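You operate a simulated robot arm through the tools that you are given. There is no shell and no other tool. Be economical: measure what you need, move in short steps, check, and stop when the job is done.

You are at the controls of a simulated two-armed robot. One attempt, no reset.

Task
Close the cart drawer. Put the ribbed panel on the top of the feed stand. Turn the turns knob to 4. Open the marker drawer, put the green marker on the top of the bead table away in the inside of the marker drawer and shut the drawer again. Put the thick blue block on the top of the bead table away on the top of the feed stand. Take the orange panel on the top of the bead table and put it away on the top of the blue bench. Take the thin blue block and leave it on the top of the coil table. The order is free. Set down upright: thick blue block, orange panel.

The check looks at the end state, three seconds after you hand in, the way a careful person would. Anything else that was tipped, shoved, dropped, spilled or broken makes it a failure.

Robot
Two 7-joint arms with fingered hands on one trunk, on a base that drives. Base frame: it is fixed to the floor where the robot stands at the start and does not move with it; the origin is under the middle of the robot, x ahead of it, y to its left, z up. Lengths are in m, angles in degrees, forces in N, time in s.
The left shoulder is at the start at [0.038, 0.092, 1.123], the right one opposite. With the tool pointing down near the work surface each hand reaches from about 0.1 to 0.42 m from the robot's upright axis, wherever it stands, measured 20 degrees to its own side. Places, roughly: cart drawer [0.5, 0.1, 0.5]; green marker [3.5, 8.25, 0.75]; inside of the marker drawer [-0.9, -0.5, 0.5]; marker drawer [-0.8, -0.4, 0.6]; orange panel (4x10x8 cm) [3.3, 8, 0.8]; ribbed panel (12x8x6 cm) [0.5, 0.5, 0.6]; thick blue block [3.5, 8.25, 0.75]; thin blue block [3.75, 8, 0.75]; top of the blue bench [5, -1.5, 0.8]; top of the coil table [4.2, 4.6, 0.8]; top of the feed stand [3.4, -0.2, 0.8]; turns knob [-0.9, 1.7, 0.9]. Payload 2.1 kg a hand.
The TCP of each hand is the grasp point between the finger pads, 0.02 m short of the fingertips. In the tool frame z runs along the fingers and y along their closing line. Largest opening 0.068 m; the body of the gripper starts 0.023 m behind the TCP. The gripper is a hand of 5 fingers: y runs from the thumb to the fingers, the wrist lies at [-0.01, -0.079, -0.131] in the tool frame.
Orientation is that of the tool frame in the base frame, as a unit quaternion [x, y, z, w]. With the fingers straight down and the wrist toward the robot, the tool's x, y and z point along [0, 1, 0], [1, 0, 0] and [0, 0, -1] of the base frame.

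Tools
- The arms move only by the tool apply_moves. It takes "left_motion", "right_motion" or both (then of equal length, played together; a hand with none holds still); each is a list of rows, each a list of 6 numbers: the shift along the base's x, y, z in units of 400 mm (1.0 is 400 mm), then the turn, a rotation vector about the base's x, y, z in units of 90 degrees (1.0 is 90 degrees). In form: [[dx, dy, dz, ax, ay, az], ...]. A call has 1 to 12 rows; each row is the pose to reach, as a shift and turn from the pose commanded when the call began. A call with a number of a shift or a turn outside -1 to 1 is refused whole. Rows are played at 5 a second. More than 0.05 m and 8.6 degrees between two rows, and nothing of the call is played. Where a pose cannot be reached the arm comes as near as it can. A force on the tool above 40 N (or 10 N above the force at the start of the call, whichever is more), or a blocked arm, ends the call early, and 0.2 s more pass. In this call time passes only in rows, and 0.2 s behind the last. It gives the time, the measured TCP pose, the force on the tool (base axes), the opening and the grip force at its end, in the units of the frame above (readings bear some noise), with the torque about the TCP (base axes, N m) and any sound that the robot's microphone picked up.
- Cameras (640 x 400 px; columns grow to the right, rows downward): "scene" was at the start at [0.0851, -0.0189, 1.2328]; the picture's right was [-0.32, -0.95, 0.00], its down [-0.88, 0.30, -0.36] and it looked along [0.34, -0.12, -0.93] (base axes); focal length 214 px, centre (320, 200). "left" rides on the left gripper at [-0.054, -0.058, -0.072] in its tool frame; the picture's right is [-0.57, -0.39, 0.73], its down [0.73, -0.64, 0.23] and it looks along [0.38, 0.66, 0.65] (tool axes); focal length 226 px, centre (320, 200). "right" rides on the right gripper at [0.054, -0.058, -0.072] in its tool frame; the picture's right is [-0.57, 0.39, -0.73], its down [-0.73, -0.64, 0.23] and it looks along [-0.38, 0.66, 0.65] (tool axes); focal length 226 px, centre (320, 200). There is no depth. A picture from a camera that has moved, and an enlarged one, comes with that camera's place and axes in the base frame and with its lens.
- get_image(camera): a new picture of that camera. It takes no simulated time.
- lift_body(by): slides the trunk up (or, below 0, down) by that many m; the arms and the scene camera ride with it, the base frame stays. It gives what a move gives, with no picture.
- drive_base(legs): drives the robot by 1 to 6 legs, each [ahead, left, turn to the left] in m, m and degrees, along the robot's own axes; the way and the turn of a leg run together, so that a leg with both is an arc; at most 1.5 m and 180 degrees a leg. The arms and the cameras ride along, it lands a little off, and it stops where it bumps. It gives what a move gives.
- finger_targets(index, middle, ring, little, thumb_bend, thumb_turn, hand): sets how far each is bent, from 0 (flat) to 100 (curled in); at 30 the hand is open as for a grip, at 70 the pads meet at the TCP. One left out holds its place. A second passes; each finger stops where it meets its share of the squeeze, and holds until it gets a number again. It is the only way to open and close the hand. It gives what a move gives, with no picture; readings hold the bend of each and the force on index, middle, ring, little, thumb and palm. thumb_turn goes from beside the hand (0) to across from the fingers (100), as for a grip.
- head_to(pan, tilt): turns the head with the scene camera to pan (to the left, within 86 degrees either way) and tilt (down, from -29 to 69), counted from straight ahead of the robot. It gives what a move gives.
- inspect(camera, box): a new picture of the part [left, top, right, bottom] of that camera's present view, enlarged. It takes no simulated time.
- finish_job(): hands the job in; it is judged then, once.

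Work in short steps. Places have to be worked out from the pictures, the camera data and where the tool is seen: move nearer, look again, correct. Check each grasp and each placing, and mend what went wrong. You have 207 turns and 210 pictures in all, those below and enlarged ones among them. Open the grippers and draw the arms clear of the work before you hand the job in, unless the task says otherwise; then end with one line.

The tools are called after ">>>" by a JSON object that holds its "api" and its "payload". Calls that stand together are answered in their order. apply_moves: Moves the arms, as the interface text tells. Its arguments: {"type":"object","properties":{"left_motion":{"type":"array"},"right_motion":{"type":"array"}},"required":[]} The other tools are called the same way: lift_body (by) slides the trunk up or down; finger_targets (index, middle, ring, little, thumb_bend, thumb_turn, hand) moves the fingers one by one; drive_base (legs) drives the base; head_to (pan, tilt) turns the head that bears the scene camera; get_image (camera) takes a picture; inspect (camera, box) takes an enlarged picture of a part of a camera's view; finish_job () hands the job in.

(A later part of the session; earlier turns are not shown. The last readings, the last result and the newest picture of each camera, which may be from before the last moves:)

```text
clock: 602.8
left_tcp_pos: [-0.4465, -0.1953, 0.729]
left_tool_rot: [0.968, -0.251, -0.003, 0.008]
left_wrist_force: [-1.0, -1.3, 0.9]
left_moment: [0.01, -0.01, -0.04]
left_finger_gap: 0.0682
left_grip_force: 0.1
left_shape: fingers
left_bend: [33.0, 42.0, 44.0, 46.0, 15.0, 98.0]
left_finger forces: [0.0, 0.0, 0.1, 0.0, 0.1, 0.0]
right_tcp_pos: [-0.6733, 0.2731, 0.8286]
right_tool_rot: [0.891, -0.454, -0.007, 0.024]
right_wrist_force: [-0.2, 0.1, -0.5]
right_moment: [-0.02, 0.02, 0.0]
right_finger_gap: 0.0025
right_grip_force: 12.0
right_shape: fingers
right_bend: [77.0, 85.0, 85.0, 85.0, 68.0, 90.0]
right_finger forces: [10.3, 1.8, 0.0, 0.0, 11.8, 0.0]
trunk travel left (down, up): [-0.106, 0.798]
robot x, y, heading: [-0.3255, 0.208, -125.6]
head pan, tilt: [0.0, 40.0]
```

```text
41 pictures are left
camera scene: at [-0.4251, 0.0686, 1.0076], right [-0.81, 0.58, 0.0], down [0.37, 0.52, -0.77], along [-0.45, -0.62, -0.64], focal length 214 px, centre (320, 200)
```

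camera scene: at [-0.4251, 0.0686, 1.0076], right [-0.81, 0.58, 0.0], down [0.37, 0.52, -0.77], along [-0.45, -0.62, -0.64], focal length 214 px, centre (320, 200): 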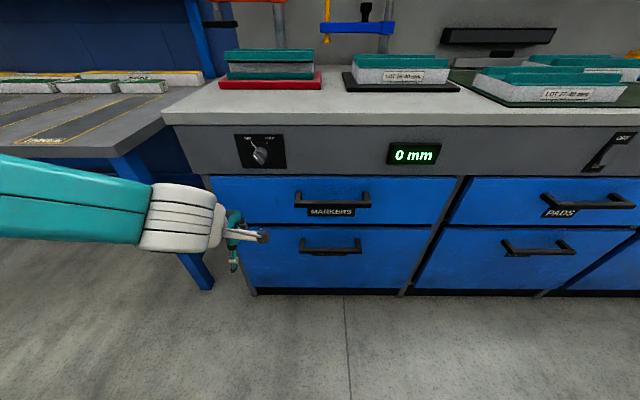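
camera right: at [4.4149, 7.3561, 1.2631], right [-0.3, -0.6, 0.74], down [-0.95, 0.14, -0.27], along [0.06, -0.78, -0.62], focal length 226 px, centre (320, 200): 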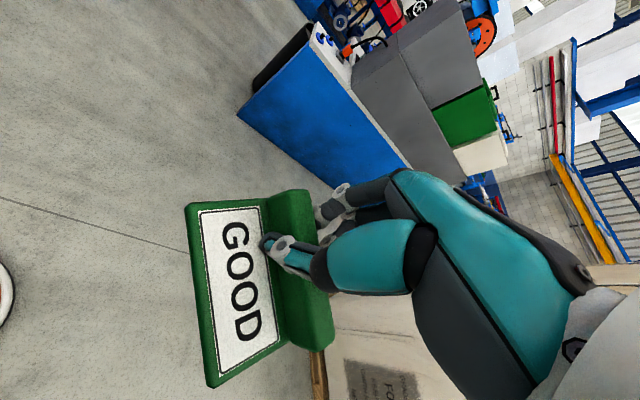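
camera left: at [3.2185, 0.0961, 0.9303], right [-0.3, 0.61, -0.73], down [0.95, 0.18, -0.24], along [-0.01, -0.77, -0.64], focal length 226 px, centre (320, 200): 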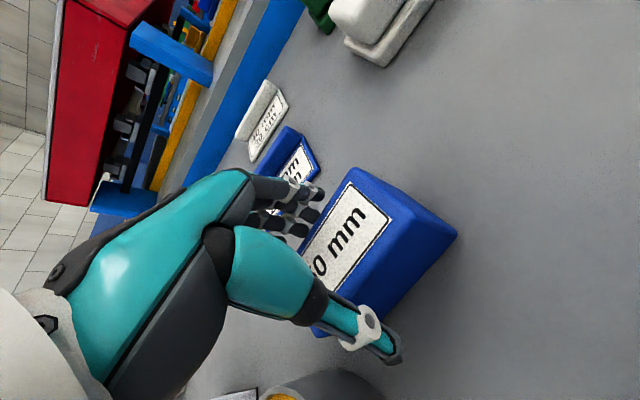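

The top-left drawer is labelled MARKERS; its handle bar is at about (-0.69,-0.25,0.65). I tilt the left hand ~35° forward so the fingers can hook behind the bar, partly close, and shift the base right to line up.

>>> {"api": "finger_targets", "payload": {"hand": "left", "index": 46, "middle": 46, "ring": 46, "little": 46, "thumb_bend": 35}}

>>> {"api": "apply_moves", "payload": {"left_motion": [[0, 0, 0, -0.062, 0.047, 0], [0, 0, 0, -0.124, 0.093, 0], [0, 0, 0, -0.187, 0.14, 0], [0, 0, 0, -0.249, 0.186, 0], [0, 0, 0, -0.311, 0.233, 0]]}}

>>> {"api": "drive_base", "payload": {"legs": [[0.08, -0.165, -1.3]]}}

>>> {"api": "lift_body", "payload": {"by": -0.03}}

>>> {"api": "get_image", "payload": {"camera": "left"}}

>>> {"api": "get_image", "payload": {"camera": "scene"}}

```text
clock: 603.8
left_tcp_pos: [-0.4462, -0.1961, 0.7299]
left_tool_rot: [0.968, -0.251, -0.002, 0.007]
left_wrist_force: [-0.1, -0.8, 0.6]
left_moment: [-0.02, 0.01, 0.05]
left_finger_gap: 0.0455
left_grip_force: 0.1
left_shape: fingers
left_bend: [46.0, 46.0, 46.0, 46.0, 35.0, 98.0]
left_finger forces: [0.0, 0.0, 0.0, 0.0, 0.1, 0.0]
right_tcp_pos: [-0.6733, 0.2724, 0.8276]
right_tool_rot: [0.891, -0.453, -0.007, 0.024]
right_wrist_force: [-0.8, -0.5, -0.8]
right_moment: [-0.03, 0.03, 0.0]
right_finger_gap: 0.0032
right_grip_force: 12.2
right_shape: fingers
right_bend: [77.0, 85.0, 85.0, 85.0, 68.0, 90.0]
right_finger forces: [10.3, 1.7, 0.0, 0.1, 11.8, 0.0]
trunk travel left (down, up): [-0.106, 0.798]
robot x, y, heading: [-0.3268, 0.2123, -125.6]
head pan, tilt: [0.0, 40.0]
```

```text
clock: 605.0
left_tcp_pos: [-0.4457, -0.1954, 0.7291]
left_tool_rot: [0.921, -0.239, -0.118, 0.286]
left_wrist_force: [0.1, -0.1, 0.3]
left_moment: [0.02, -0.03, -0.02]
left_finger_gap: 0.0455
left_grip_force: 0.1
left_shape: fingers
left_bend: [46.0, 46.0, 46.0, 46.0, 35.0, 98.0]
left_finger forces: [0.0, 0.0, 0.0, 0.0, 0.0, 0.1]
right_tcp_pos: [-0.6731, 0.2722, 0.8279]
right_tool_rot: [0.89, -0.454, -0.007, 0.023]
right_wrist_force: [0.6, 0.4, -0.7]
right_moment: [0.0, 0.01, 0.03]
right_finger_gap: 0.0031
right_grip_force: 11.9
right_shape: fingers
right_bend: [77.0, 85.0, 85.0, 85.0, 68.0, 90.0]
right_finger forces: [10.3, 1.8, 0.1, 0.0, 11.8, 0.1]
trunk travel left (down, up): [-0.106, 0.798]
robot x, y, heading: [-0.3278, 0.2081, -125.9]
head pan, tilt: [0.0, 40.0]
```

```text
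clock: 606.5
left_tcp_pos: [-0.6362, -0.1596, 0.7285]
left_tool_rot: [0.918, -0.251, -0.121, 0.284]
left_wrist_force: [-0.3, -0.6, -0.1]
left_moment: [-0.02, 0.02, 0.03]
left_finger_gap: 0.0454
left_grip_force: 0.1
left_shape: fingers
left_bend: [46.0, 46.0, 46.0, 46.0, 35.0, 98.0]
left_finger forces: [0.0, 0.0, 0.0, 0.0, 0.0, 0.0]
right_tcp_pos: [-0.8506, 0.315, 0.8287]
right_tool_rot: [0.885, -0.464, -0.008, 0.023]
right_wrist_force: [-0.2, -0.4, -0.9]
right_moment: [0.01, 0.0, 0.01]
right_finger_gap: 0.0028
right_grip_force: 12.1
right_shape: fingers
right_bend: [77.0, 85.0, 85.0, 85.0, 68.0, 90.0]
right_finger forces: [10.3, 1.8, 0.1, 0.1, 11.8, 0.1]
trunk travel left (down, up): [-0.106, 0.798]
robot x, y, heading: [-0.5057, 0.2389, -126.9]
head pan, tilt: [0.0, 40.0]
```

```text
clock: 607.2
left_tcp_pos: [-0.6359, -0.1592, 0.699]
left_tool_rot: [0.918, -0.25, -0.12, 0.283]
left_wrist_force: [-0.8, -0.3, -1.1]
left_moment: [-0.01, 0.0, -0.03]
left_finger_gap: 0.045
left_grip_force: 0.1
left_shape: fingers
left_bend: [46.0, 46.0, 46.0, 46.0, 35.0, 98.0]
left_finger forces: [0.0, 0.0, 0.0, 0.0, 0.1, 0.1]
right_tcp_pos: [-0.8513, 0.314, 0.7985]
right_tool_rot: [0.885, -0.464, -0.007, 0.023]
right_wrist_force: [0.2, -0.5, -0.8]
right_moment: [-0.01, -0.01, -0.01]
right_finger_gap: 0.0031
right_grip_force: 11.3
right_shape: fingers
right_bend: [77.0, 85.0, 85.0, 85.0, 68.0, 90.0]
right_finger forces: [10.3, 1.8, 0.0, 0.0, 11.8, 0.0]
trunk travel left (down, up): [-0.076, 0.828]
robot x, y, heading: [-0.5049, 0.2402, -126.9]
head pan, tilt: [0.0, 40.0]
```

```text
40 pictures are left
camera left: at [-0.6328, -0.056, 0.7275], right [-0.59, 0.24, -0.77], down [0.79, -0.04, -0.62], along [-0.18, -0.97, -0.17], focal length 226 px, centre (320, 200)
```

left: 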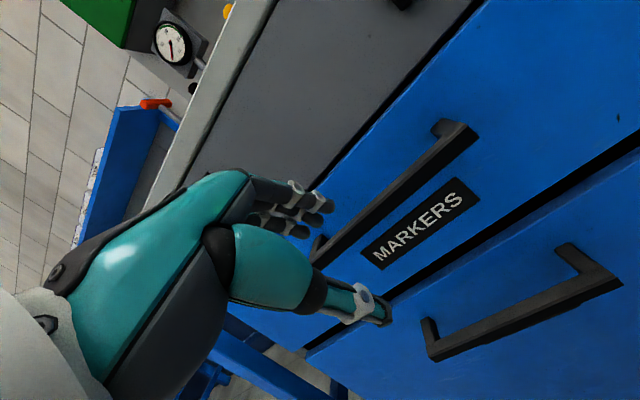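

```text
39 pictures are left
camera scene: at [-0.6127, 0.0976, 0.9767], right [-0.8, 0.6, 0.0], down [0.39, 0.51, -0.77], along [-0.46, -0.61, -0.64], focal length 214 px, centre (320, 200)
```

scene: 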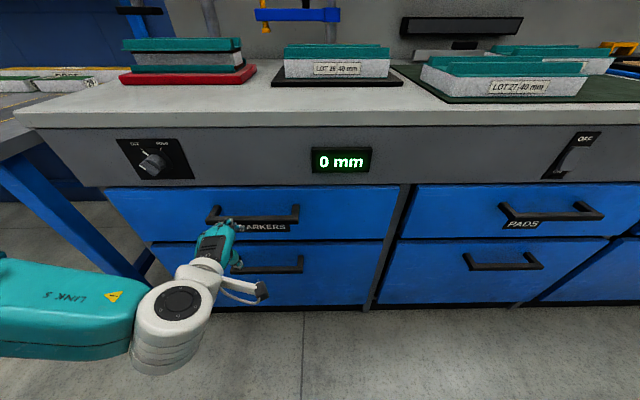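

Handle centre is straight ahead (p≈-0.616, z≈0.65). I advance 0.10 m with fingertips above the bar.

>>> {"api": "drive_base", "payload": {"legs": [[0.1, 0, 0]]}}

>>> {"api": "get_image", "payload": {"camera": "left"}}

>>> {"api": "inspect", "payload": {"camera": "scene", "box": [180, 180, 340, 300]}}

```text
clock: 608.4
left_tcp_pos: [-0.6941, -0.2373, 0.6984]
left_tool_rot: [0.918, -0.251, -0.12, 0.283]
left_wrist_force: [-0.9, -0.4, 1.2]
left_moment: [0.01, 0.04, 0.01]
left_finger_gap: 0.0455
left_grip_force: 0.0
left_shape: fingers
left_bend: [46.0, 46.0, 46.0, 46.0, 35.0, 98.0]
left_finger forces: [0.1, 0.0, 0.0, 0.0, 0.0, 0.1]
right_tcp_pos: [-0.9102, 0.2345, 0.7984]
right_tool_rot: [0.885, -0.465, -0.007, 0.023]
right_wrist_force: [-0.4, 0.1, -0.4]
right_moment: [-0.01, -0.01, -0.01]
right_finger_gap: 0.0026
right_grip_force: 11.6
right_shape: fingers
right_bend: [77.0, 85.0, 85.0, 85.0, 68.0, 90.0]
right_finger forces: [10.3, 1.8, 0.0, 0.1, 11.8, 0.1]
trunk travel left (down, up): [-0.076, 0.828]
robot x, y, heading: [-0.5629, 0.1592, -127.1]
head pan, tilt: [0.0, 40.0]
```

```text
38 pictures are left
camera left: at [-0.6922, -0.1346, 0.7275], right [-0.59, 0.24, -0.77], down [0.79, -0.04, -0.62], along [-0.18, -0.97, -0.17], focal length 226 px, centre (320, 200)
```

left: 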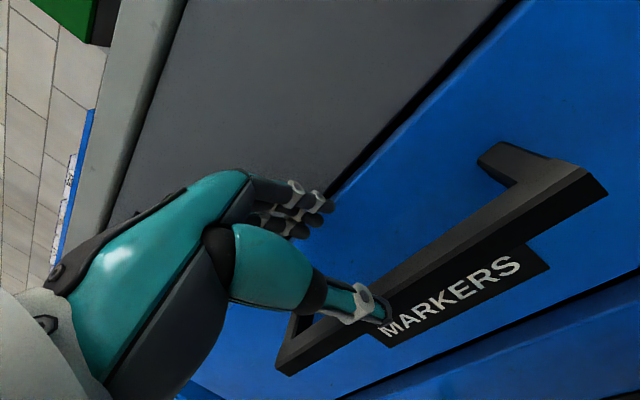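

```text
3.33 times, centred on (260, 240) of scene
camera zoom: at [-0.672, 0.0192, 0.9768], right [-0.8, 0.6, 0.0], down [0.39, 0.51, -0.77], along [-0.46, -0.61, -0.64], focal length 715 px, centre (520, 67)
```

zoom: 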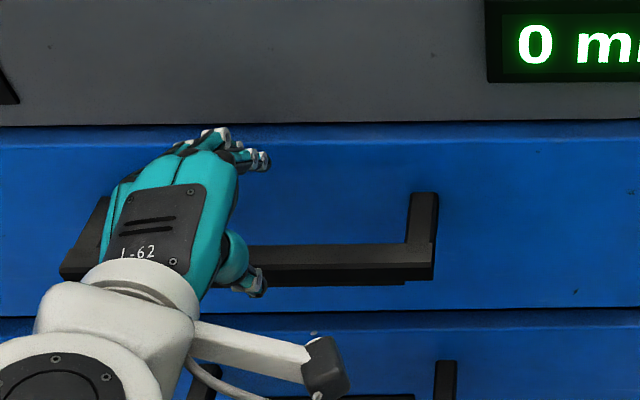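

I shift 1.5 cm right and lower 5 cm so the fingers go behind the bar.

>>> {"api": "apply_moves", "payload": {"left_motion": [[-0.03, 0.022, 0, 0, 0, 0], [-0.03, 0.022, -0.04, 0, 0, 0], [-0.03, 0.022, -0.08, 0, 0, 0], [-0.03, 0.022, -0.12, 0, 0, 0]]}}

>>> {"api": "get_image", "payload": {"camera": "left"}}

```text
clock: 609.4
left_tcp_pos: [-0.7068, -0.2281, 0.651]
left_tool_rot: [0.917, -0.252, -0.121, 0.284]
left_wrist_force: [0.2, -0.4, 0.5]
left_moment: [0.02, 0.0, -0.01]
left_finger_gap: 0.0455
left_grip_force: 0.0
left_shape: fingers
left_bend: [46.0, 46.0, 46.0, 46.0, 35.0, 98.0]
left_finger forces: [0.1, 0.1, 0.1, 0.0, 0.1, 0.1]
right_tcp_pos: [-0.9112, 0.2347, 0.7983]
right_tool_rot: [0.885, -0.466, -0.007, 0.023]
right_wrist_force: [0.1, -0.7, -0.6]
right_moment: [-0.01, 0.02, -0.01]
right_finger_gap: 0.003
right_grip_force: 12.1
right_shape: fingers
right_bend: [77.0, 85.0, 85.0, 85.0, 68.0, 90.0]
right_finger forces: [10.4, 1.7, 0.0, 0.0, 11.8, 0.0]
trunk travel left (down, up): [-0.076, 0.828]
robot x, y, heading: [-0.562, 0.1605, -127.2]
head pan, tilt: [0.0, 40.0]
```

```text
36 pictures are left
camera left: at [-0.7041, -0.1253, 0.6804], right [-0.59, 0.24, -0.77], down [0.79, -0.04, -0.62], along [-0.18, -0.97, -0.17], focal length 226 px, centre (320, 200)
```

left: 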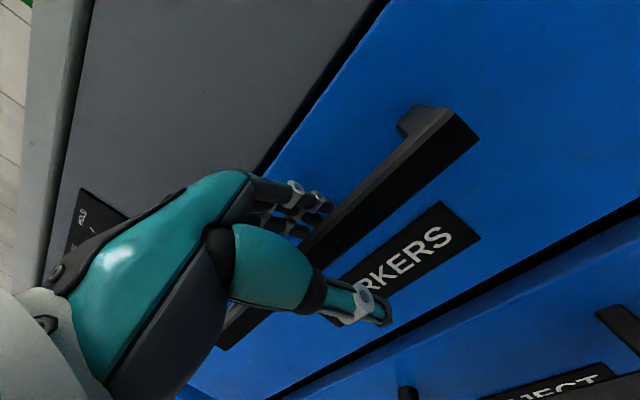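

The bar runs between fingers and thumb. I close the grip.

>>> {"api": "finger_targets", "payload": {"hand": "left", "index": 85, "middle": 85, "ring": 85, "little": 85, "thumb_bend": 80}}

>>> {"api": "drive_base", "payload": {"legs": [[-0.1, 0, 0]]}}

>>> {"api": "get_image", "payload": {"camera": "scene"}}

```text
clock: 610.4
left_tcp_pos: [-0.7066, -0.2299, 0.6518]
left_tool_rot: [0.918, -0.251, -0.121, 0.283]
left_wrist_force: [8.0, -3.6, 0.6]
left_moment: [0.19, -0.35, -0.56]
left_finger_gap: 0.0123
left_grip_force: 25.6
left_shape: fingers
left_bend: [83.0, 82.0, 81.0, 83.0, 54.0, 97.0]
left_finger forces: [4.3, 4.2, 6.3, 14.9, 20.9, 0.0]
right_tcp_pos: [-0.9113, 0.2353, 0.7975]
right_tool_rot: [0.885, -0.466, -0.008, 0.022]
right_wrist_force: [0.3, -0.4, -0.9]
right_moment: [-0.02, 0.01, 0.02]
right_finger_gap: 0.0028
right_grip_force: 12.2
right_shape: fingers
right_bend: [77.0, 85.0, 85.0, 85.0, 68.0, 90.0]
right_finger forces: [10.2, 1.7, 0.1, 0.0, 11.8, 0.0]
trunk travel left (down, up): [-0.076, 0.828]
robot x, y, heading: [-0.5634, 0.1565, -127.1]
head pan, tilt: [0.0, 40.0]
```

```text
clock: 611.5
left_tcp_pos: [-0.6467, -0.1484, 0.6518]
left_tool_rot: [0.918, -0.25, -0.12, 0.283]
left_wrist_force: [1.7, 0.6, -0.4]
left_moment: [0.23, -0.28, -0.49]
left_finger_gap: 0.0136
left_grip_force: 24.7
left_shape: fingers
left_bend: [83.0, 82.0, 81.0, 83.0, 52.0, 96.0]
left_finger forces: [3.9, 4.0, 6.1, 13.2, 22.1, 0.1]
right_tcp_pos: [-0.8506, 0.3143, 0.7978]
right_tool_rot: [0.885, -0.465, -0.007, 0.023]
right_wrist_force: [0.1, 0.4, 0.0]
right_moment: [0.03, -0.01, -0.02]
right_finger_gap: 0.0028
right_grip_force: 12.2
right_shape: fingers
right_bend: [77.0, 85.0, 85.0, 85.0, 68.0, 90.0]
right_finger forces: [10.3, 1.8, 0.1, 0.0, 11.8, 0.0]
trunk travel left (down, up): [-0.076, 0.828]
robot x, y, heading: [-0.5041, 0.2445, -127.0]
head pan, tilt: [0.0, 40.0]
```

```text
35 pictures are left
camera scene: at [-0.6117, 0.0989, 0.9768], right [-0.8, 0.6, 0.0], down [0.39, 0.51, -0.77], along [-0.46, -0.61, -0.64], focal length 214 px, centre (320, 200)
```

scene: 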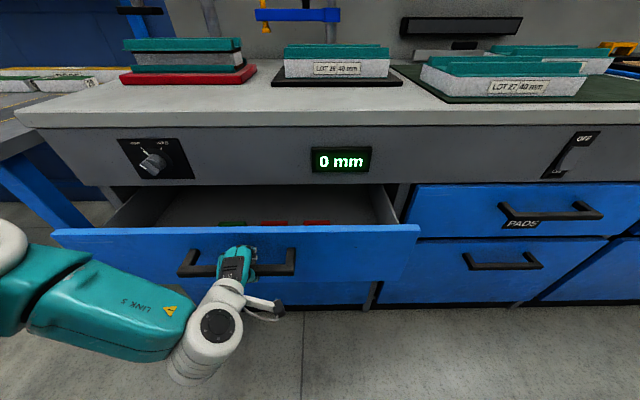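

The drawer opens. I pull another 0.12 m.

>>> {"api": "drive_base", "payload": {"legs": [[-0.12, 0, 0]]}}

>>> {"api": "get_image", "payload": {"camera": "scene"}}

```text
clock: 612.8
left_tcp_pos: [-0.5733, -0.0517, 0.652]
left_tool_rot: [0.918, -0.25, -0.12, 0.284]
left_wrist_force: [-6.2, 7.0, -0.3]
left_moment: [0.24, -0.19, -0.39]
left_finger_gap: 0.0148
left_grip_force: 25.7
left_shape: fingers
left_bend: [83.0, 82.0, 81.0, 83.0, 51.0, 95.0]
left_finger forces: [3.8, 4.0, 6.8, 13.5, 22.9, 0.0]
right_tcp_pos: [-0.7784, 0.4109, 0.7977]
right_tool_rot: [0.886, -0.463, -0.006, 0.022]
right_wrist_force: [0.4, -0.2, 0.4]
right_moment: [0.02, -0.01, 0.02]
right_finger_gap: 0.0029
right_grip_force: 11.5
right_shape: fingers
right_bend: [77.0, 85.0, 85.0, 85.0, 68.0, 90.0]
right_finger forces: [10.4, 1.8, 0.0, 0.0, 11.8, 0.0]
trunk travel left (down, up): [-0.076, 0.828]
robot x, y, heading: [-0.4315, 0.3388, -127.0]
head pan, tilt: [0.0, 40.0]
```

```text
34 pictures are left
camera scene: at [-0.5393, 0.1958, 0.9768], right [-0.8, 0.6, 0.0], down [0.39, 0.51, -0.77], along [-0.46, -0.61, -0.64], focal length 214 px, centre (320, 200)
```

scene: 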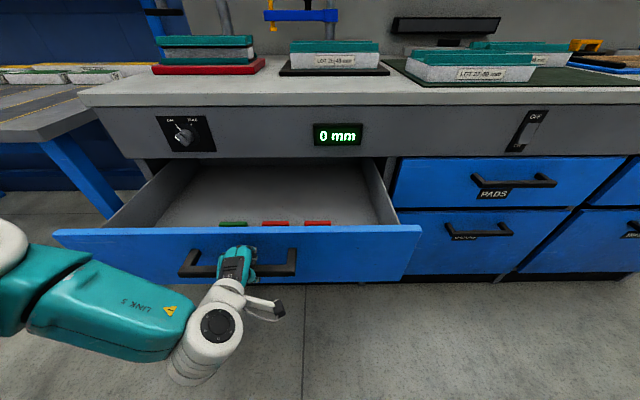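

Open about 22 cm. I release the handle, raise the left hand off and tuck it back, and bring the right hand with the marker forward.

>>> {"api": "finger_targets", "payload": {"hand": "left", "index": 44, "middle": 44, "ring": 44, "little": 44, "thumb_bend": 30}}

>>> {"api": "apply_moves", "payload": {"left_motion": [[0, 0, 0.06, 0, 0, 0], [0, 0, 0.13, 0, 0, 0], [0, 0, 0.2, 0, 0, 0], [0.07, 0.095, 0.25, 0, 0, 0], [0.14, 0.19, 0.3, 0, 0, 0], [0.21, 0.285, 0.35, 0, 0, 0], [0.28, 0.38, 0.4, 0, 0, 0]]}}

>>> {"api": "apply_moves", "payload": {"right_motion": [[0.005, -0.09, 0.03, 0, 0, 0], [0.01, -0.18, 0.06, 0, 0, 0], [0.015, -0.27, 0.09, 0, 0, 0], [0.02, -0.36, 0.09, 0, 0, 0], [0.025, -0.45, 0.09, 0, 0, 0], [0.03, -0.54, 0.09, 0, 0, 0], [0.035, -0.63, 0.09, 0, 0, 0], [0.04, -0.72, 0.09, 0, 0, 0]]}}

>>> {"api": "get_image", "payload": {"camera": "scene"}}

```text
clock: 613.8
left_tcp_pos: [-0.5739, -0.0518, 0.6511]
left_tool_rot: [0.918, -0.25, -0.12, 0.283]
left_wrist_force: [-0.7, 1.0, 0.6]
left_moment: [0.04, 0.0, 0.0]
left_finger_gap: 0.0496
left_grip_force: 0.7
left_shape: fingers
left_bend: [45.0, 44.0, 44.0, 44.0, 30.0, 98.0]
left_finger forces: [0.4, 0.1, 0.1, 0.0, 0.0, 0.1]
right_tcp_pos: [-0.7772, 0.4104, 0.7979]
right_tool_rot: [0.886, -0.464, -0.006, 0.022]
right_wrist_force: [0.6, -0.1, -0.5]
right_moment: [0.0, -0.02, -0.02]
right_finger_gap: 0.0029
right_grip_force: 11.5
right_shape: fingers
right_bend: [77.0, 85.0, 85.0, 85.0, 68.0, 90.0]
right_finger forces: [10.3, 1.9, 0.0, 0.1, 11.9, 0.0]
trunk travel left (down, up): [-0.076, 0.828]
robot x, y, heading: [-0.4293, 0.3356, -126.7]
head pan, tilt: [0.0, 40.0]
```

```text
refused: row 4 steps farther than a row can; nothing moved
```

```text
clock: 615.6
left_tcp_pos: [-0.5726, -0.0523, 0.6511]
left_tool_rot: [0.918, -0.251, -0.12, 0.283]
left_wrist_force: [0.3, 0.2, 0.6]
left_moment: [-0.01, -0.02, 0.01]
left_finger_gap: 0.0496
left_grip_force: 0.0
left_shape: fingers
left_bend: [45.0, 44.0, 44.0, 44.0, 30.0, 98.0]
left_finger forces: [0.3, 0.0, 0.1, 0.0, 0.1, 0.0]
right_tcp_pos: [-0.7636, 0.1213, 0.8355]
right_tool_rot: [0.885, -0.465, -0.007, 0.022]
right_wrist_force: [-0.2, -0.2, -0.1]
right_moment: [-0.05, 0.05, 0.02]
right_finger_gap: 0.0028
right_grip_force: 11.8
right_shape: fingers
right_bend: [77.0, 85.0, 85.0, 85.0, 68.0, 91.0]
right_finger forces: [10.7, 1.0, 0.0, 0.1, 11.6, 0.1]
right hand out of reach, approached as far as the arm can: row 1, 2, 3, 4
trunk travel left (down, up): [-0.076, 0.828]
robot x, y, heading: [-0.43, 0.3337, -126.8]
head pan, tilt: [0.0, 40.0]
```

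```text
33 pictures are left
camera scene: at [-0.5389, 0.1954, 0.9767], right [-0.8, 0.6, 0.0], down [0.39, 0.51, -0.77], along [-0.46, -0.61, -0.64], focal length 214 px, centre (320, 200)
```

scene: 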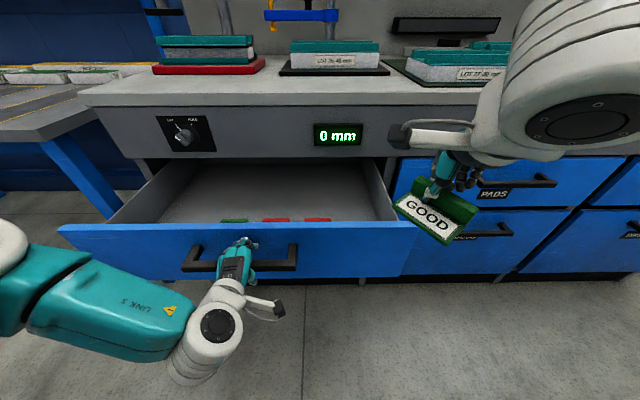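

Now I lift the left hand off the handle and tuck it back with smaller rows.

>>> {"api": "apply_moves", "payload": {"left_motion": [[0, 0, 0.1, 0, 0, 0], [0, 0, 0.2, 0, 0, 0], [0.05, 0.07, 0.27, 0, 0, 0], [0.11, 0.145, 0.33, 0, 0, 0], [0.17, 0.22, 0.38, 0, 0, 0], [0.23, 0.3, 0.42, 0, 0, 0], [0.29, 0.38, 0.46, 0, 0, 0]]}}

>>> {"api": "drive_base", "payload": {"legs": [[0, 0.2, 0]]}}

>>> {"api": "get_image", "payload": {"camera": "scene"}}

```text
clock: 617.2
left_tcp_pos: [-0.5081, 0.0794, 0.9194]
left_tool_rot: [0.939, -0.214, -0.077, 0.259]
left_wrist_force: [-30.1, -52.1, -21.8]
left_moment: [-0.48, -1.39, 4.06]
left_finger_gap: 0.051
left_grip_force: 0.1
left_shape: fingers
left_bend: [44.0, 44.0, 44.0, 44.0, 30.0, 98.0]
left_finger forces: [0.0, 0.0, 0.1, 0.0, 0.1, 0.0]
left hand out of reach, approached as far as the arm can: row 3, 4, 5, 6, 7
right_tcp_pos: [-0.7633, 0.121, 0.8347]
right_tool_rot: [0.886, -0.464, -0.007, 0.021]
right_wrist_force: [-0.1, -0.3, -0.4]
right_moment: [0.02, 0.04, 0.02]
right_finger_gap: 0.0028
right_grip_force: 11.8
right_shape: fingers
right_bend: [77.0, 85.0, 85.0, 85.0, 68.0, 91.0]
right_finger forces: [10.6, 1.2, 0.0, 0.1, 11.5, 0.1]
trunk travel left (down, up): [-0.076, 0.828]
robot x, y, heading: [-0.432, 0.3373, -126.8]
head pan, tilt: [0.0, 40.0]
stopped in row 7 (left hand): the force on the tool passed its limit at 377 N (the readings are from after the stop); the commanded pose is now the measured one
```

```text
clock: 617.9
left_tcp_pos: [-0.5029, 0.0756, 0.9216]
left_tool_rot: [0.939, -0.213, -0.077, 0.258]
left_wrist_force: [-6.8, -8.4, -1.3]
left_moment: [0.1, -0.36, 0.92]
left_finger_gap: 0.0509
left_grip_force: 0.0
left_shape: fingers
left_bend: [44.0, 44.0, 44.0, 44.0, 30.0, 98.0]
left_finger forces: [0.0, 0.0, 0.0, 0.1, 0.1, 0.0]
right_tcp_pos: [-0.7592, 0.1193, 0.8346]
right_tool_rot: [0.885, -0.464, -0.007, 0.022]
right_wrist_force: [0.6, 0.1, -1.7]
right_moment: [0.0, 0.03, 0.02]
right_finger_gap: 0.0026
right_grip_force: 12.2
right_shape: fingers
right_bend: [77.0, 85.0, 85.0, 85.0, 68.0, 91.0]
right_finger forces: [10.6, 1.1, 0.0, 0.1, 11.6, 0.1]
trunk travel left (down, up): [-0.076, 0.828]
robot x, y, heading: [-0.4261, 0.3328, -126.8]
head pan, tilt: [0.0, 40.0]
stopped in leg 1: the force on the tool passed its limit at 78 N (the readings are from after the stop); the commanded pose is now the measured one
```

```text
32 pictures are left
camera scene: at [-0.5343, 0.1924, 0.9759], right [-0.8, 0.6, 0.0], down [0.39, 0.52, -0.76], along [-0.45, -0.61, -0.65], focal length 214 px, centre (320, 200)
```

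scene: 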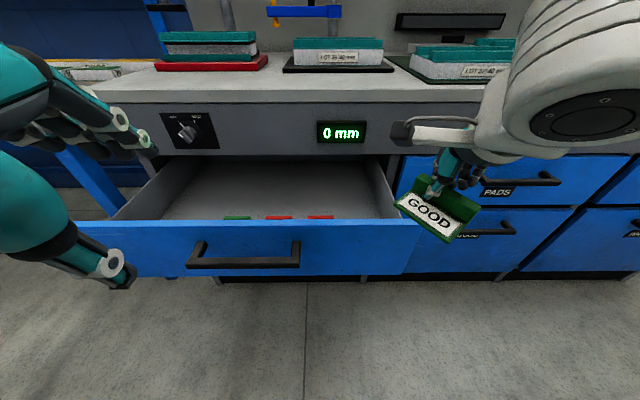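

The left arm pressed against my own body. I move it outward and down to free it, then drive left.

>>> {"api": "apply_moves", "payload": {"left_motion": [[0.05, -0.07, -0.06, 0, 0, 0], [0.1, -0.12, -0.12, 0, 0, 0], [0.15, -0.17, -0.15, 0, 0, 0], [0.21, -0.22, -0.15, 0, 0, 0]]}}

>>> {"api": "drive_base", "payload": {"legs": [[0, 0.2, 0]]}}

>>> {"api": "get_image", "payload": {"camera": "scene"}}

```text
clock: 618.9
left_tcp_pos: [-0.4152, -0.0428, 0.9037]
left_tool_rot: [0.939, -0.214, -0.077, 0.259]
left_wrist_force: [-0.8, 0.3, -0.8]
left_moment: [0.0, -0.03, 0.0]
left_finger_gap: 0.0508
left_grip_force: 0.1
left_shape: fingers
left_bend: [44.0, 44.0, 44.0, 44.0, 30.0, 98.0]
left_finger forces: [0.0, 0.1, 0.1, 0.0, 0.0, 0.1]
left hand out of reach, approached as far as the arm can: row 1, 2, 3, 4
right_tcp_pos: [-0.7592, 0.1177, 0.8336]
right_tool_rot: [0.885, -0.465, -0.007, 0.021]
right_wrist_force: [-0.2, -0.2, -0.6]
right_moment: [-0.01, 0.0, -0.03]
right_finger_gap: 0.0029
right_grip_force: 12.2
right_shape: fingers
right_bend: [77.0, 85.0, 85.0, 85.0, 68.0, 91.0]
right_finger forces: [10.7, 1.1, 0.0, 0.0, 11.6, 0.0]
trunk travel left (down, up): [-0.076, 0.828]
robot x, y, heading: [-0.424, 0.3371, -126.7]
head pan, tilt: [0.0, 40.0]
```

```text
clock: 620.5
left_tcp_pos: [-0.2526, -0.1649, 0.9043]
left_tool_rot: [0.939, -0.213, -0.077, 0.258]
left_wrist_force: [-0.4, -1.1, -0.4]
left_moment: [0.02, -0.01, 0.02]
left_finger_gap: 0.051
left_grip_force: 0.0
left_shape: fingers
left_bend: [44.0, 44.0, 44.0, 44.0, 30.0, 98.0]
left_finger forces: [0.0, 0.1, 0.1, 0.1, 0.0, 0.0]
right_tcp_pos: [-0.5968, -0.0019, 0.8359]
right_tool_rot: [0.886, -0.463, -0.007, 0.022]
right_wrist_force: [0.2, -0.7, -0.9]
right_moment: [-0.02, 0.02, 0.0]
right_finger_gap: 0.0026
right_grip_force: 11.4
right_shape: fingers
right_bend: [77.0, 85.0, 85.0, 85.0, 68.0, 91.0]
right_finger forces: [10.6, 1.1, 0.0, 0.1, 11.6, 0.0]
trunk travel left (down, up): [-0.076, 0.828]
robot x, y, heading: [-0.2641, 0.2113, -126.8]
head pan, tilt: [0.0, 40.0]
```

```text
31 pictures are left
camera scene: at [-0.3728, 0.0709, 0.9767], right [-0.8, 0.6, 0.0], down [0.39, 0.51, -0.77], along [-0.46, -0.61, -0.64], focal length 214 px, centre (320, 200)
```

scene: 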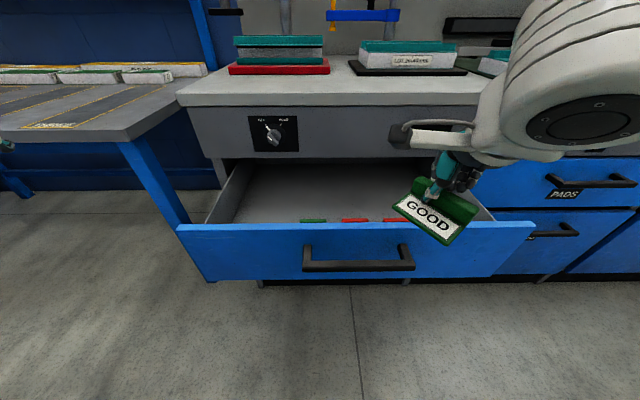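

Three markers sit near the drawer front; the right part is free. I move to hold the marker over the right part.

>>> {"api": "drive_base", "payload": {"legs": [[0.165, -0.145, 0]]}}

>>> {"api": "get_image", "payload": {"camera": "scene"}}

>>> {"api": "get_image", "payload": {"camera": "right"}}

```text
clock: 622.2
left_tcp_pos: [-0.4652, -0.2104, 0.9035]
left_tool_rot: [0.939, -0.214, -0.076, 0.258]
left_wrist_force: [0.5, -0.3, -0.9]
left_moment: [-0.02, -0.01, -0.04]
left_finger_gap: 0.0507
left_grip_force: 0.0
left_shape: fingers
left_bend: [44.0, 44.0, 44.0, 44.0, 30.0, 98.0]
left_finger forces: [0.0, 0.0, 0.0, 0.0, 0.0, 0.0]
right_tcp_pos: [-0.8095, -0.0486, 0.8351]
right_tool_rot: [0.886, -0.463, -0.008, 0.023]
right_wrist_force: [-0.1, 0.1, 0.3]
right_moment: [0.0, 0.02, -0.03]
right_finger_gap: 0.0026
right_grip_force: 11.9
right_shape: fingers
right_bend: [77.0, 85.0, 85.0, 85.0, 68.0, 91.0]
right_finger forces: [10.6, 1.1, 0.0, 0.2, 11.6, 0.1]
trunk travel left (down, up): [-0.076, 0.828]
robot x, y, heading: [-0.4793, 0.1664, -127.0]
head pan, tilt: [0.0, 40.0]
```

```text
30 pictures are left
camera scene: at [-0.586, 0.0251, 0.9768], right [-0.8, 0.6, 0.0], down [0.39, 0.51, -0.77], along [-0.46, -0.61, -0.64], focal length 214 px, centre (320, 200)
```

scene: 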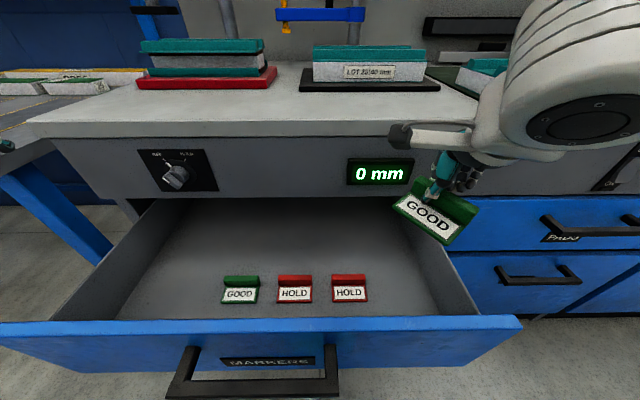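

```text
29 pictures are left
camera right: at [-0.7289, -0.0579, 0.9048], right [-0.62, 0.27, 0.74], down [0.1, 0.96, -0.26], along [-0.78, -0.09, -0.62], focal length 226 px, centre (320, 200)
```

right: 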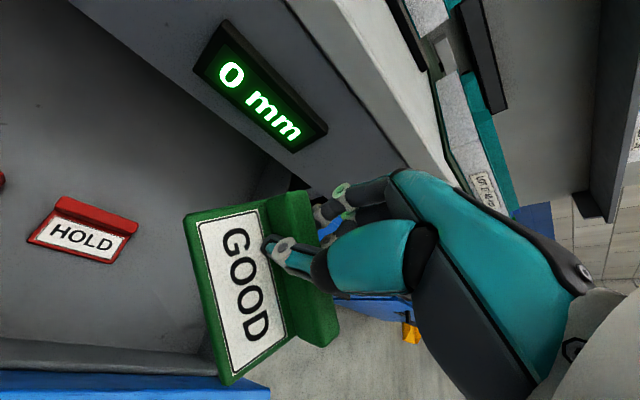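

The left part of the drawer is wider (about 19 cm). I shift left 0.40 m to use it.

>>> {"api": "drive_base", "payload": {"legs": [[0, 0.4, 0]]}}

>>> {"api": "lift_body", "payload": {"by": -0.06}}

>>> {"api": "get_image", "payload": {"camera": "right"}}

>>> {"api": "get_image", "payload": {"camera": "scene"}}

```text
clock: 624.7
left_tcp_pos: [-0.1506, -0.4462, 0.9048]
left_tool_rot: [0.939, -0.215, -0.076, 0.258]
left_wrist_force: [0.0, -0.3, -0.7]
left_moment: [0.03, -0.02, 0.03]
left_finger_gap: 0.0508
left_grip_force: 0.0
left_shape: fingers
left_bend: [44.0, 44.0, 44.0, 44.0, 30.0, 98.0]
left_finger forces: [0.0, 0.0, 0.1, 0.0, 0.0, 0.0]
right_tcp_pos: [-0.4957, -0.2851, 0.834]
right_tool_rot: [0.885, -0.465, -0.008, 0.022]
right_wrist_force: [0.1, -0.1, -0.3]
right_moment: [0.04, 0.01, -0.04]
right_finger_gap: 0.0025
right_grip_force: 11.5
right_shape: fingers
right_bend: [77.0, 85.0, 85.0, 85.0, 68.0, 91.0]
right_finger forces: [10.5, 1.1, 0.0, 0.0, 11.6, 0.0]
trunk travel left (down, up): [-0.076, 0.828]
robot x, y, heading: [-0.1635, -0.0692, -127.0]
head pan, tilt: [0.0, 40.0]
```

```text
clock: 625.7
left_tcp_pos: [-0.1567, -0.4558, 0.8373]
left_tool_rot: [0.943, -0.217, -0.071, 0.241]
left_wrist_force: [0.2, -0.1, -0.1]
left_moment: [0.03, 0.03, 0.01]
left_finger_gap: 0.051
left_grip_force: 0.0
left_shape: fingers
left_bend: [44.0, 44.0, 44.0, 44.0, 30.0, 98.0]
left_finger forces: [0.0, 0.0, 0.1, 0.1, 0.0, 0.1]
right_tcp_pos: [-0.4959, -0.2842, 0.7745]
right_tool_rot: [0.885, -0.466, -0.007, 0.022]
right_wrist_force: [0.2, -0.1, -0.1]
right_moment: [0.0, -0.02, 0.0]
right_finger_gap: 0.0026
right_grip_force: 11.6
right_shape: fingers
right_bend: [77.0, 85.0, 85.0, 85.0, 68.0, 91.0]
right_finger forces: [10.6, 1.1, 0.1, 0.0, 11.5, 0.1]
trunk travel left (down, up): [-0.016, 0.888]
robot x, y, heading: [-0.1633, -0.0673, -127.0]
head pan, tilt: [0.0, 40.0]
```

```text
28 pictures are left
camera right: at [-0.4143, -0.294, 0.8448], right [-0.62, 0.27, 0.74], down [0.1, 0.96, -0.26], along [-0.78, -0.09, -0.62], focal length 226 px, centre (320, 200)
```

right: 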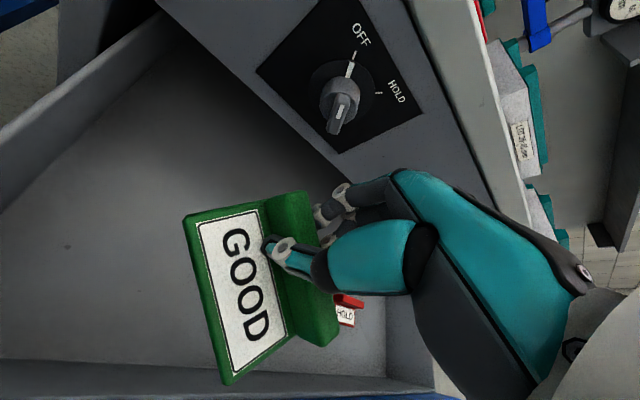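

```text
27 pictures are left
camera scene: at [-0.2816, -0.2254, 0.9146], right [-0.8, 0.6, 0.0], down [0.39, 0.51, -0.77], along [-0.46, -0.61, -0.64], focal length 214 px, centre (320, 200)
```

scene: 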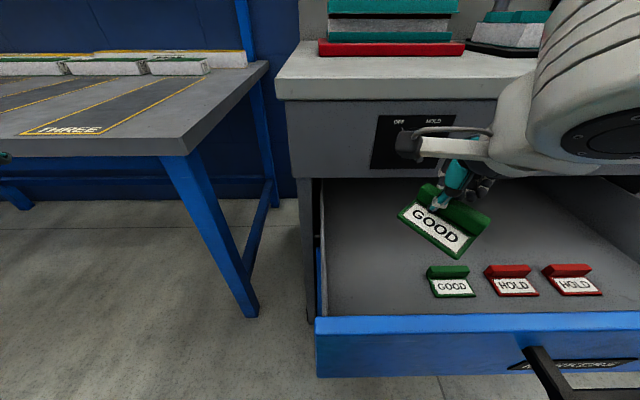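

I shift 3 cm left to clear the GOOD marker inside, and lower the hand into the drawer.

>>> {"api": "apply_moves", "payload": {"right_motion": [[0.03, -0.022, 0, 0, 0, 0], [0.06, -0.045, 0, 0, 0, 0], [0.06, -0.045, -0.06, 0, 0, 0], [0.06, -0.045, -0.12, 0, 0, 0], [0.06, -0.045, -0.18, 0, 0, 0], [0.06, -0.045, -0.22, 0, 0, 0]]}}

>>> {"api": "get_image", "payload": {"camera": "scene"}}

```text
clock: 627.1
left_tcp_pos: [-0.1566, -0.4553, 0.8371]
left_tool_rot: [0.943, -0.217, -0.07, 0.241]
left_wrist_force: [0.3, 0.1, 0.9]
left_moment: [0.01, -0.03, -0.02]
left_finger_gap: 0.0508
left_grip_force: 0.1
left_shape: fingers
left_bend: [44.0, 44.0, 44.0, 44.0, 30.0, 98.0]
left_finger forces: [0.0, 0.0, 0.1, 0.0, 0.0, 0.0]
right_tcp_pos: [-0.4705, -0.3029, 0.6874]
right_tool_rot: [0.885, -0.465, -0.006, 0.022]
right_wrist_force: [0.3, -0.7, -1.1]
right_moment: [0.02, 0.04, 0.01]
right_finger_gap: 0.0026
right_grip_force: 11.5
right_shape: fingers
right_bend: [77.0, 85.0, 85.0, 85.0, 67.0, 91.0]
right_finger forces: [10.7, 0.9, 0.0, 0.0, 11.5, 0.0]
trunk travel left (down, up): [-0.016, 0.888]
robot x, y, heading: [-0.1585, -0.0692, -126.9]
head pan, tilt: [0.0, 40.0]
```

```text
26 pictures are left
camera scene: at [-0.2815, -0.2254, 0.9146], right [-0.8, 0.6, 0.0], down [0.39, 0.51, -0.77], along [-0.46, -0.61, -0.64], focal length 214 px, centre (320, 200)
```

scene: 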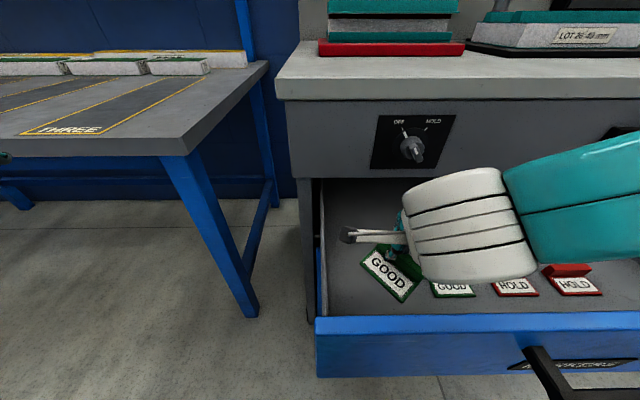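

Marker is over the free left area. I lower in 5 mm rows until contact.

>>> {"api": "apply_moves", "payload": {"right_motion": [[0, 0, -0.0125, 0, 0, 0], [0, 0, -0.025, 0, 0, 0], [0, 0, -0.0375, 0, 0, 0], [0, 0, -0.05, 0, 0, 0], [0, 0, -0.0625, 0, 0, 0], [0, 0, -0.075, 0, 0, 0], [0, 0, -0.0875, 0, 0, 0], [0, 0, -0.1, 0, 0, 0]]}}

>>> {"api": "inspect", "payload": {"camera": "scene", "box": [300, 180, 500, 320]}}

```text
clock: 628.9
left_tcp_pos: [-0.1569, -0.4555, 0.8367]
left_tool_rot: [0.943, -0.217, -0.07, 0.242]
left_wrist_force: [0.2, -0.3, -0.2]
left_moment: [0.03, -0.01, 0.0]
left_finger_gap: 0.0507
left_grip_force: 0.0
left_shape: fingers
left_bend: [44.0, 44.0, 44.0, 44.0, 30.0, 98.0]
left_finger forces: [0.0, 0.0, 0.0, 0.0, 0.0, 0.1]
right_tcp_pos: [-0.4701, -0.303, 0.6467]
right_tool_rot: [0.885, -0.465, -0.007, 0.023]
right_wrist_force: [-0.1, 1.2, -0.4]
right_moment: [-0.02, -0.01, 0.0]
right_finger_gap: 0.0027
right_grip_force: 11.1
right_shape: fingers
right_bend: [77.0, 85.0, 85.0, 85.0, 67.0, 91.0]
right_finger forces: [10.7, 0.9, 0.1, 0.0, 11.7, 0.1]
trunk travel left (down, up): [-0.016, 0.888]
robot x, y, heading: [-0.1643, -0.0687, -127.0]
head pan, tilt: [0.0, 40.0]
```

```text
2.86 times, centred on (400, 250) of scene
camera zoom: at [-0.2815, -0.2254, 0.9146], right [-0.8, 0.6, 0.0], down [0.39, 0.51, -0.77], along [-0.46, -0.61, -0.64], focal length 613 px, centre (91, 57)
```

zoom: 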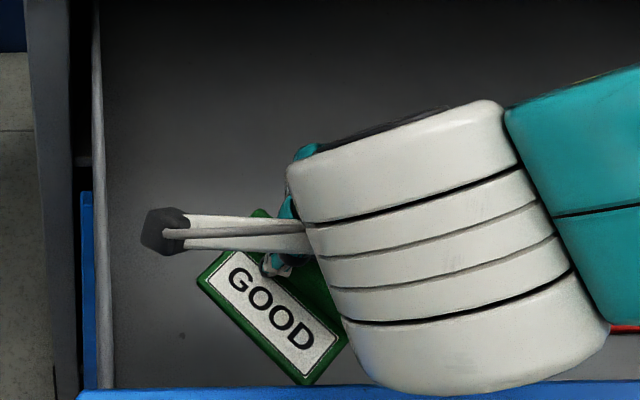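

Not yet at the floor; the marker's corner is near the drawer front, so I move 2 cm deeper and continue down.

>>> {"api": "apply_moves", "payload": {"right_motion": [[-0.03, -0.04, 0, 0, 0, 0], [-0.03, -0.04, -0.0125, 0, 0, 0], [-0.03, -0.04, -0.025, 0, 0, 0], [-0.03, -0.04, -0.0375, 0, 0, 0], [-0.03, -0.04, -0.05, 0, 0, 0], [-0.03, -0.04, -0.0625, 0, 0, 0], [-0.03, -0.04, -0.075, 0, 0, 0]]}}

>>> {"api": "get_image", "payload": {"camera": "right"}}

```text
clock: 630.5
left_tcp_pos: [-0.157, -0.4553, 0.8366]
left_tool_rot: [0.943, -0.217, -0.07, 0.241]
left_wrist_force: [0.5, 0.3, -0.2]
left_moment: [-0.02, 0.0, -0.03]
left_finger_gap: 0.0507
left_grip_force: 0.0
left_shape: fingers
left_bend: [44.0, 44.0, 44.0, 44.0, 30.0, 98.0]
left_finger forces: [0.0, 0.1, 0.0, 0.0, 0.0, 0.0]
right_tcp_pos: [-0.4832, -0.3175, 0.6162]
right_tool_rot: [0.885, -0.465, -0.008, 0.022]
right_wrist_force: [-0.5, 0.7, 0.4]
right_moment: [0.0, 0.02, -0.01]
right_finger_gap: 0.0025
right_grip_force: 11.8
right_shape: fingers
right_bend: [77.0, 85.0, 85.0, 85.0, 67.0, 91.0]
right_finger forces: [10.8, 0.8, 0.0, 0.1, 11.6, 0.0]
trunk travel left (down, up): [-0.016, 0.888]
robot x, y, heading: [-0.164, -0.0695, -126.9]
head pan, tilt: [0.0, 40.0]
```

```text
24 pictures are left
camera right: at [-0.402, -0.3281, 0.6867], right [-0.61, 0.27, 0.74], down [0.1, 0.96, -0.26], along [-0.78, -0.09, -0.62], focal length 226 px, centre (320, 200)
```

right: 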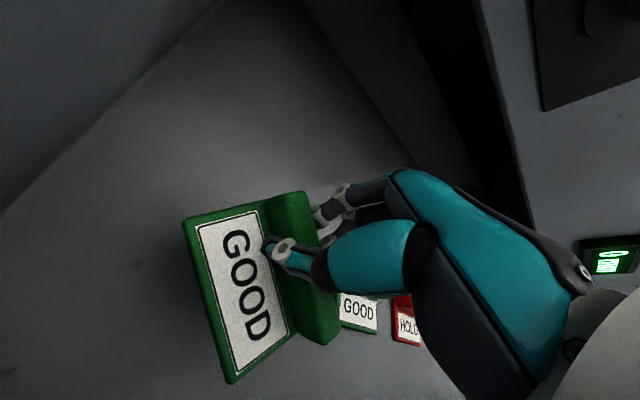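

Close to the floor now; continue down.

>>> {"api": "apply_moves", "payload": {"right_motion": [[0, 0, -0.0125, 0, 0, 0], [0, 0, -0.025, 0, 0, 0], [0, 0, -0.0375, 0, 0, 0], [0, 0, -0.05, 0, 0, 0], [0, 0, -0.0625, 0, 0, 0], [0, 0, -0.075, 0, 0, 0]]}}

>>> {"api": "get_image", "payload": {"camera": "right"}}

```text
clock: 631.9
left_tcp_pos: [-0.1561, -0.4566, 0.8366]
left_tool_rot: [0.943, -0.218, -0.071, 0.242]
left_wrist_force: [-0.4, -0.3, 0.4]
left_moment: [-0.02, 0.0, 0.02]
left_finger_gap: 0.051
left_grip_force: 0.2
left_shape: fingers
left_bend: [44.0, 44.0, 44.0, 44.0, 30.0, 98.0]
left_finger forces: [0.1, 0.0, 0.0, 0.0, 0.0, 0.0]
right_tcp_pos: [-0.483, -0.3182, 0.5879]
right_tool_rot: [0.885, -0.465, -0.006, 0.023]
right_wrist_force: [-0.3, -0.1, -0.6]
right_moment: [0.0, 0.01, 0.01]
right_finger_gap: 0.0026
right_grip_force: 11.7
right_shape: fingers
right_bend: [77.0, 85.0, 85.0, 85.0, 67.0, 91.0]
right_finger forces: [10.7, 0.7, 0.0, 0.0, 11.7, 0.0]
trunk travel left (down, up): [-0.016, 0.888]
robot x, y, heading: [-0.1637, -0.0709, -127.0]
head pan, tilt: [0.0, 40.0]
```

```text
23 pictures are left
camera right: at [-0.4027, -0.3281, 0.6576], right [-0.62, 0.27, 0.74], down [0.1, 0.96, -0.27], along [-0.78, -0.09, -0.62], focal length 226 px, centre (320, 200)
```

right: 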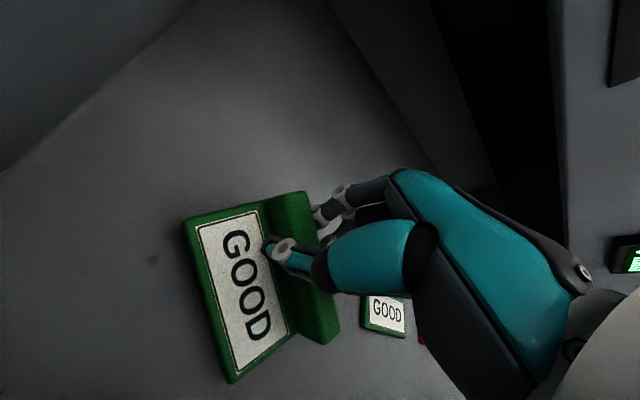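

Still free; a bit further, checking for contact.

>>> {"api": "apply_moves", "payload": {"right_motion": [[0, 0, -0.0125, 0, 0, 0], [0, 0, -0.025, 0, 0, 0], [0, 0, -0.0375, 0, 0, 0], [0, 0, -0.05, 0, 0, 0], [0, 0, -0.0625, 0, 0, 0]]}}

>>> {"api": "get_image", "payload": {"camera": "scene"}}

```text
clock: 632.7
left_tcp_pos: [-0.1557, -0.455, 0.8389]
left_tool_rot: [0.943, -0.218, -0.071, 0.243]
left_wrist_force: [-0.1, -0.1, -0.8]
left_moment: [0.02, 0.02, -0.01]
left_finger_gap: 0.0505
left_grip_force: 0.1
left_shape: fingers
left_bend: [44.0, 44.0, 44.0, 44.0, 30.0, 98.0]
left_finger forces: [0.0, 0.1, 0.0, 0.0, 0.0, 0.1]
right_tcp_pos: [-0.4835, -0.3189, 0.576]
right_tool_rot: [0.884, -0.466, -0.008, 0.03]
right_wrist_force: [2.8, 6.6, 26.3]
right_moment: [0.18, -0.57, 0.1]
right_finger_gap: 0.0032
right_grip_force: 25.3
right_shape: fingers
right_bend: [77.0, 86.0, 85.0, 85.0, 72.0, 92.0]
right_finger forces: [9.1, 3.3, 0.0, 0.0, 38.3, 0.1]
trunk travel left (down, up): [-0.016, 0.888]
robot x, y, heading: [-0.1593, -0.0699, -127.0]
head pan, tilt: [0.0, 40.0]
stopped in row 4 (right hand): the force on the tool passed its limit at 46 N (the readings are from after the stop); the commanded pose is now the measured one
```

```text
22 pictures are left
camera scene: at [-0.2807, -0.2244, 0.9153], right [-0.8, 0.6, 0.0], down [0.39, 0.51, -0.77], along [-0.46, -0.61, -0.64], focal length 214 px, centre (320, 200)
```

scene: 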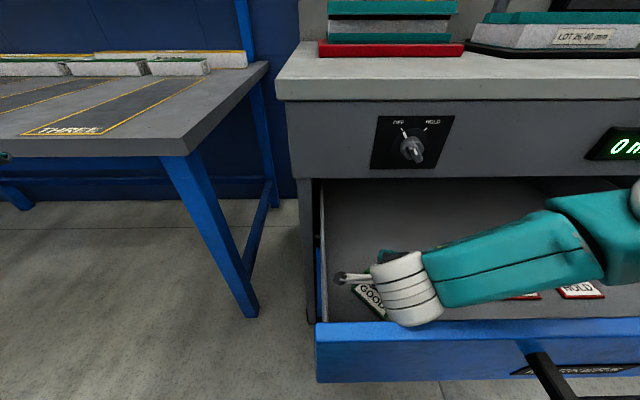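

Contact with the drawer floor. I ease up, open the hand, and raise it straight out.

>>> {"api": "apply_moves", "payload": {"right_motion": [[0, 0, 0.008, 0, 0, 0]]}}

>>> {"api": "finger_targets", "payload": {"hand": "right", "index": 45, "middle": 45, "ring": 45, "little": 45, "thumb_bend": 40}}

>>> {"api": "apply_moves", "payload": {"right_motion": [[0, 0, 0.06, 0, 0, 0], [0, 0, 0.15, 0, 0, 0], [0, 0, 0.25, 0, 0, 0], [0, 0, 0.35, 0, 0, 0], [0, 0, 0.45, 0, 0, 0], [0, 0, 0.55, 0, 0, 0]]}}

>>> {"api": "get_image", "payload": {"camera": "scene"}}

```text
clock: 633.1
left_tcp_pos: [-0.1566, -0.4553, 0.8371]
left_tool_rot: [0.943, -0.217, -0.071, 0.242]
left_wrist_force: [0.3, -0.5, 0.7]
left_moment: [0.06, 0.04, -0.03]
left_finger_gap: 0.0508
left_grip_force: 0.1
left_shape: fingers
left_bend: [44.0, 44.0, 44.0, 44.0, 30.0, 98.0]
left_finger forces: [0.0, 0.0, 0.1, 0.0, 0.1, 0.0]
right_tcp_pos: [-0.4848, -0.319, 0.5769]
right_tool_rot: [0.884, -0.466, -0.007, 0.026]
right_wrist_force: [0.4, -0.1, 4.9]
right_moment: [0.05, -0.16, 0.03]
right_finger_gap: 0.0034
right_grip_force: 14.2
right_shape: fingers
right_bend: [77.0, 86.0, 85.0, 85.0, 70.0, 91.0]
right_finger forces: [9.5, 3.1, 0.0, 0.0, 16.3, 0.0]
trunk travel left (down, up): [-0.016, 0.888]
robot x, y, heading: [-0.1622, -0.0669, -127.2]
head pan, tilt: [0.0, 40.0]
```

```text
clock: 634.1
left_tcp_pos: [-0.1564, -0.4552, 0.8375]
left_tool_rot: [0.943, -0.217, -0.07, 0.242]
left_wrist_force: [-0.2, -0.1, 0.4]
left_moment: [0.02, -0.01, 0.01]
left_finger_gap: 0.0508
left_grip_force: 0.1
left_shape: fingers
left_bend: [44.0, 44.0, 44.0, 44.0, 30.0, 98.0]
left_finger forces: [0.0, 0.0, 0.0, 0.0, 0.1, 0.1]
right_tcp_pos: [-0.4837, -0.319, 0.5773]
right_tool_rot: [0.885, -0.465, -0.008, 0.025]
right_wrist_force: [1.1, -0.2, 1.1]
right_moment: [0.02, -0.04, -0.01]
right_finger_gap: 0.042
right_grip_force: 0.3
right_shape: fingers
right_bend: [45.0, 45.0, 45.0, 45.0, 40.0, 98.0]
right_finger forces: [0.0, 0.0, 0.0, 0.1, 0.6, 0.0]
trunk travel left (down, up): [-0.016, 0.888]
robot x, y, heading: [-0.1649, -0.0682, -126.7]
head pan, tilt: [0.0, 40.0]
```

```text
clock: 635.5
left_tcp_pos: [-0.1574, -0.4561, 0.8362]
left_tool_rot: [0.943, -0.218, -0.071, 0.241]
left_wrist_force: [0.0, -0.2, -0.3]
left_moment: [-0.03, 0.02, -0.01]
left_finger_gap: 0.0506
left_grip_force: 0.1
left_shape: fingers
left_bend: [44.0, 44.0, 44.0, 44.0, 30.0, 98.0]
left_finger forces: [0.1, 0.1, 0.0, 0.0, 0.1, 0.0]
right_tcp_pos: [-0.4834, -0.321, 0.7977]
right_tool_rot: [0.885, -0.464, -0.007, 0.026]
right_wrist_force: [0.5, -0.3, -0.6]
right_moment: [0.02, 0.0, 0.03]
right_finger_gap: 0.0419
right_grip_force: 0.1
right_shape: fingers
right_bend: [45.0, 45.0, 45.0, 45.0, 40.0, 98.0]
right_finger forces: [0.0, 0.1, 0.1, 0.1, 0.0, 0.1]
trunk travel left (down, up): [-0.016, 0.888]
robot x, y, heading: [-0.1652, -0.0676, -127.0]
head pan, tilt: [0.0, 40.0]
```

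```text
21 pictures are left
camera scene: at [-0.2816, -0.2254, 0.9146], right [-0.8, 0.6, 0.0], down [0.39, 0.51, -0.77], along [-0.46, -0.61, -0.64], focal length 214 px, centre (320, 200)
```

scene: 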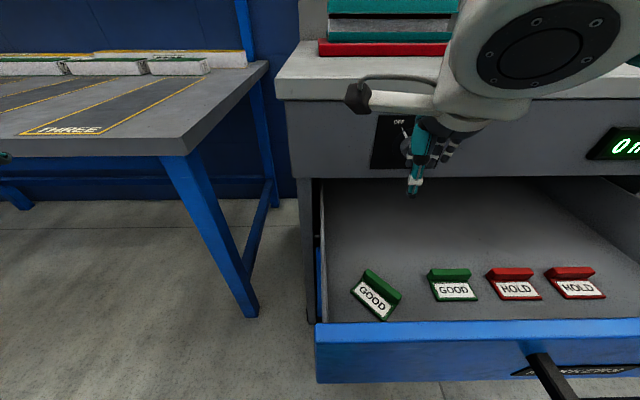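

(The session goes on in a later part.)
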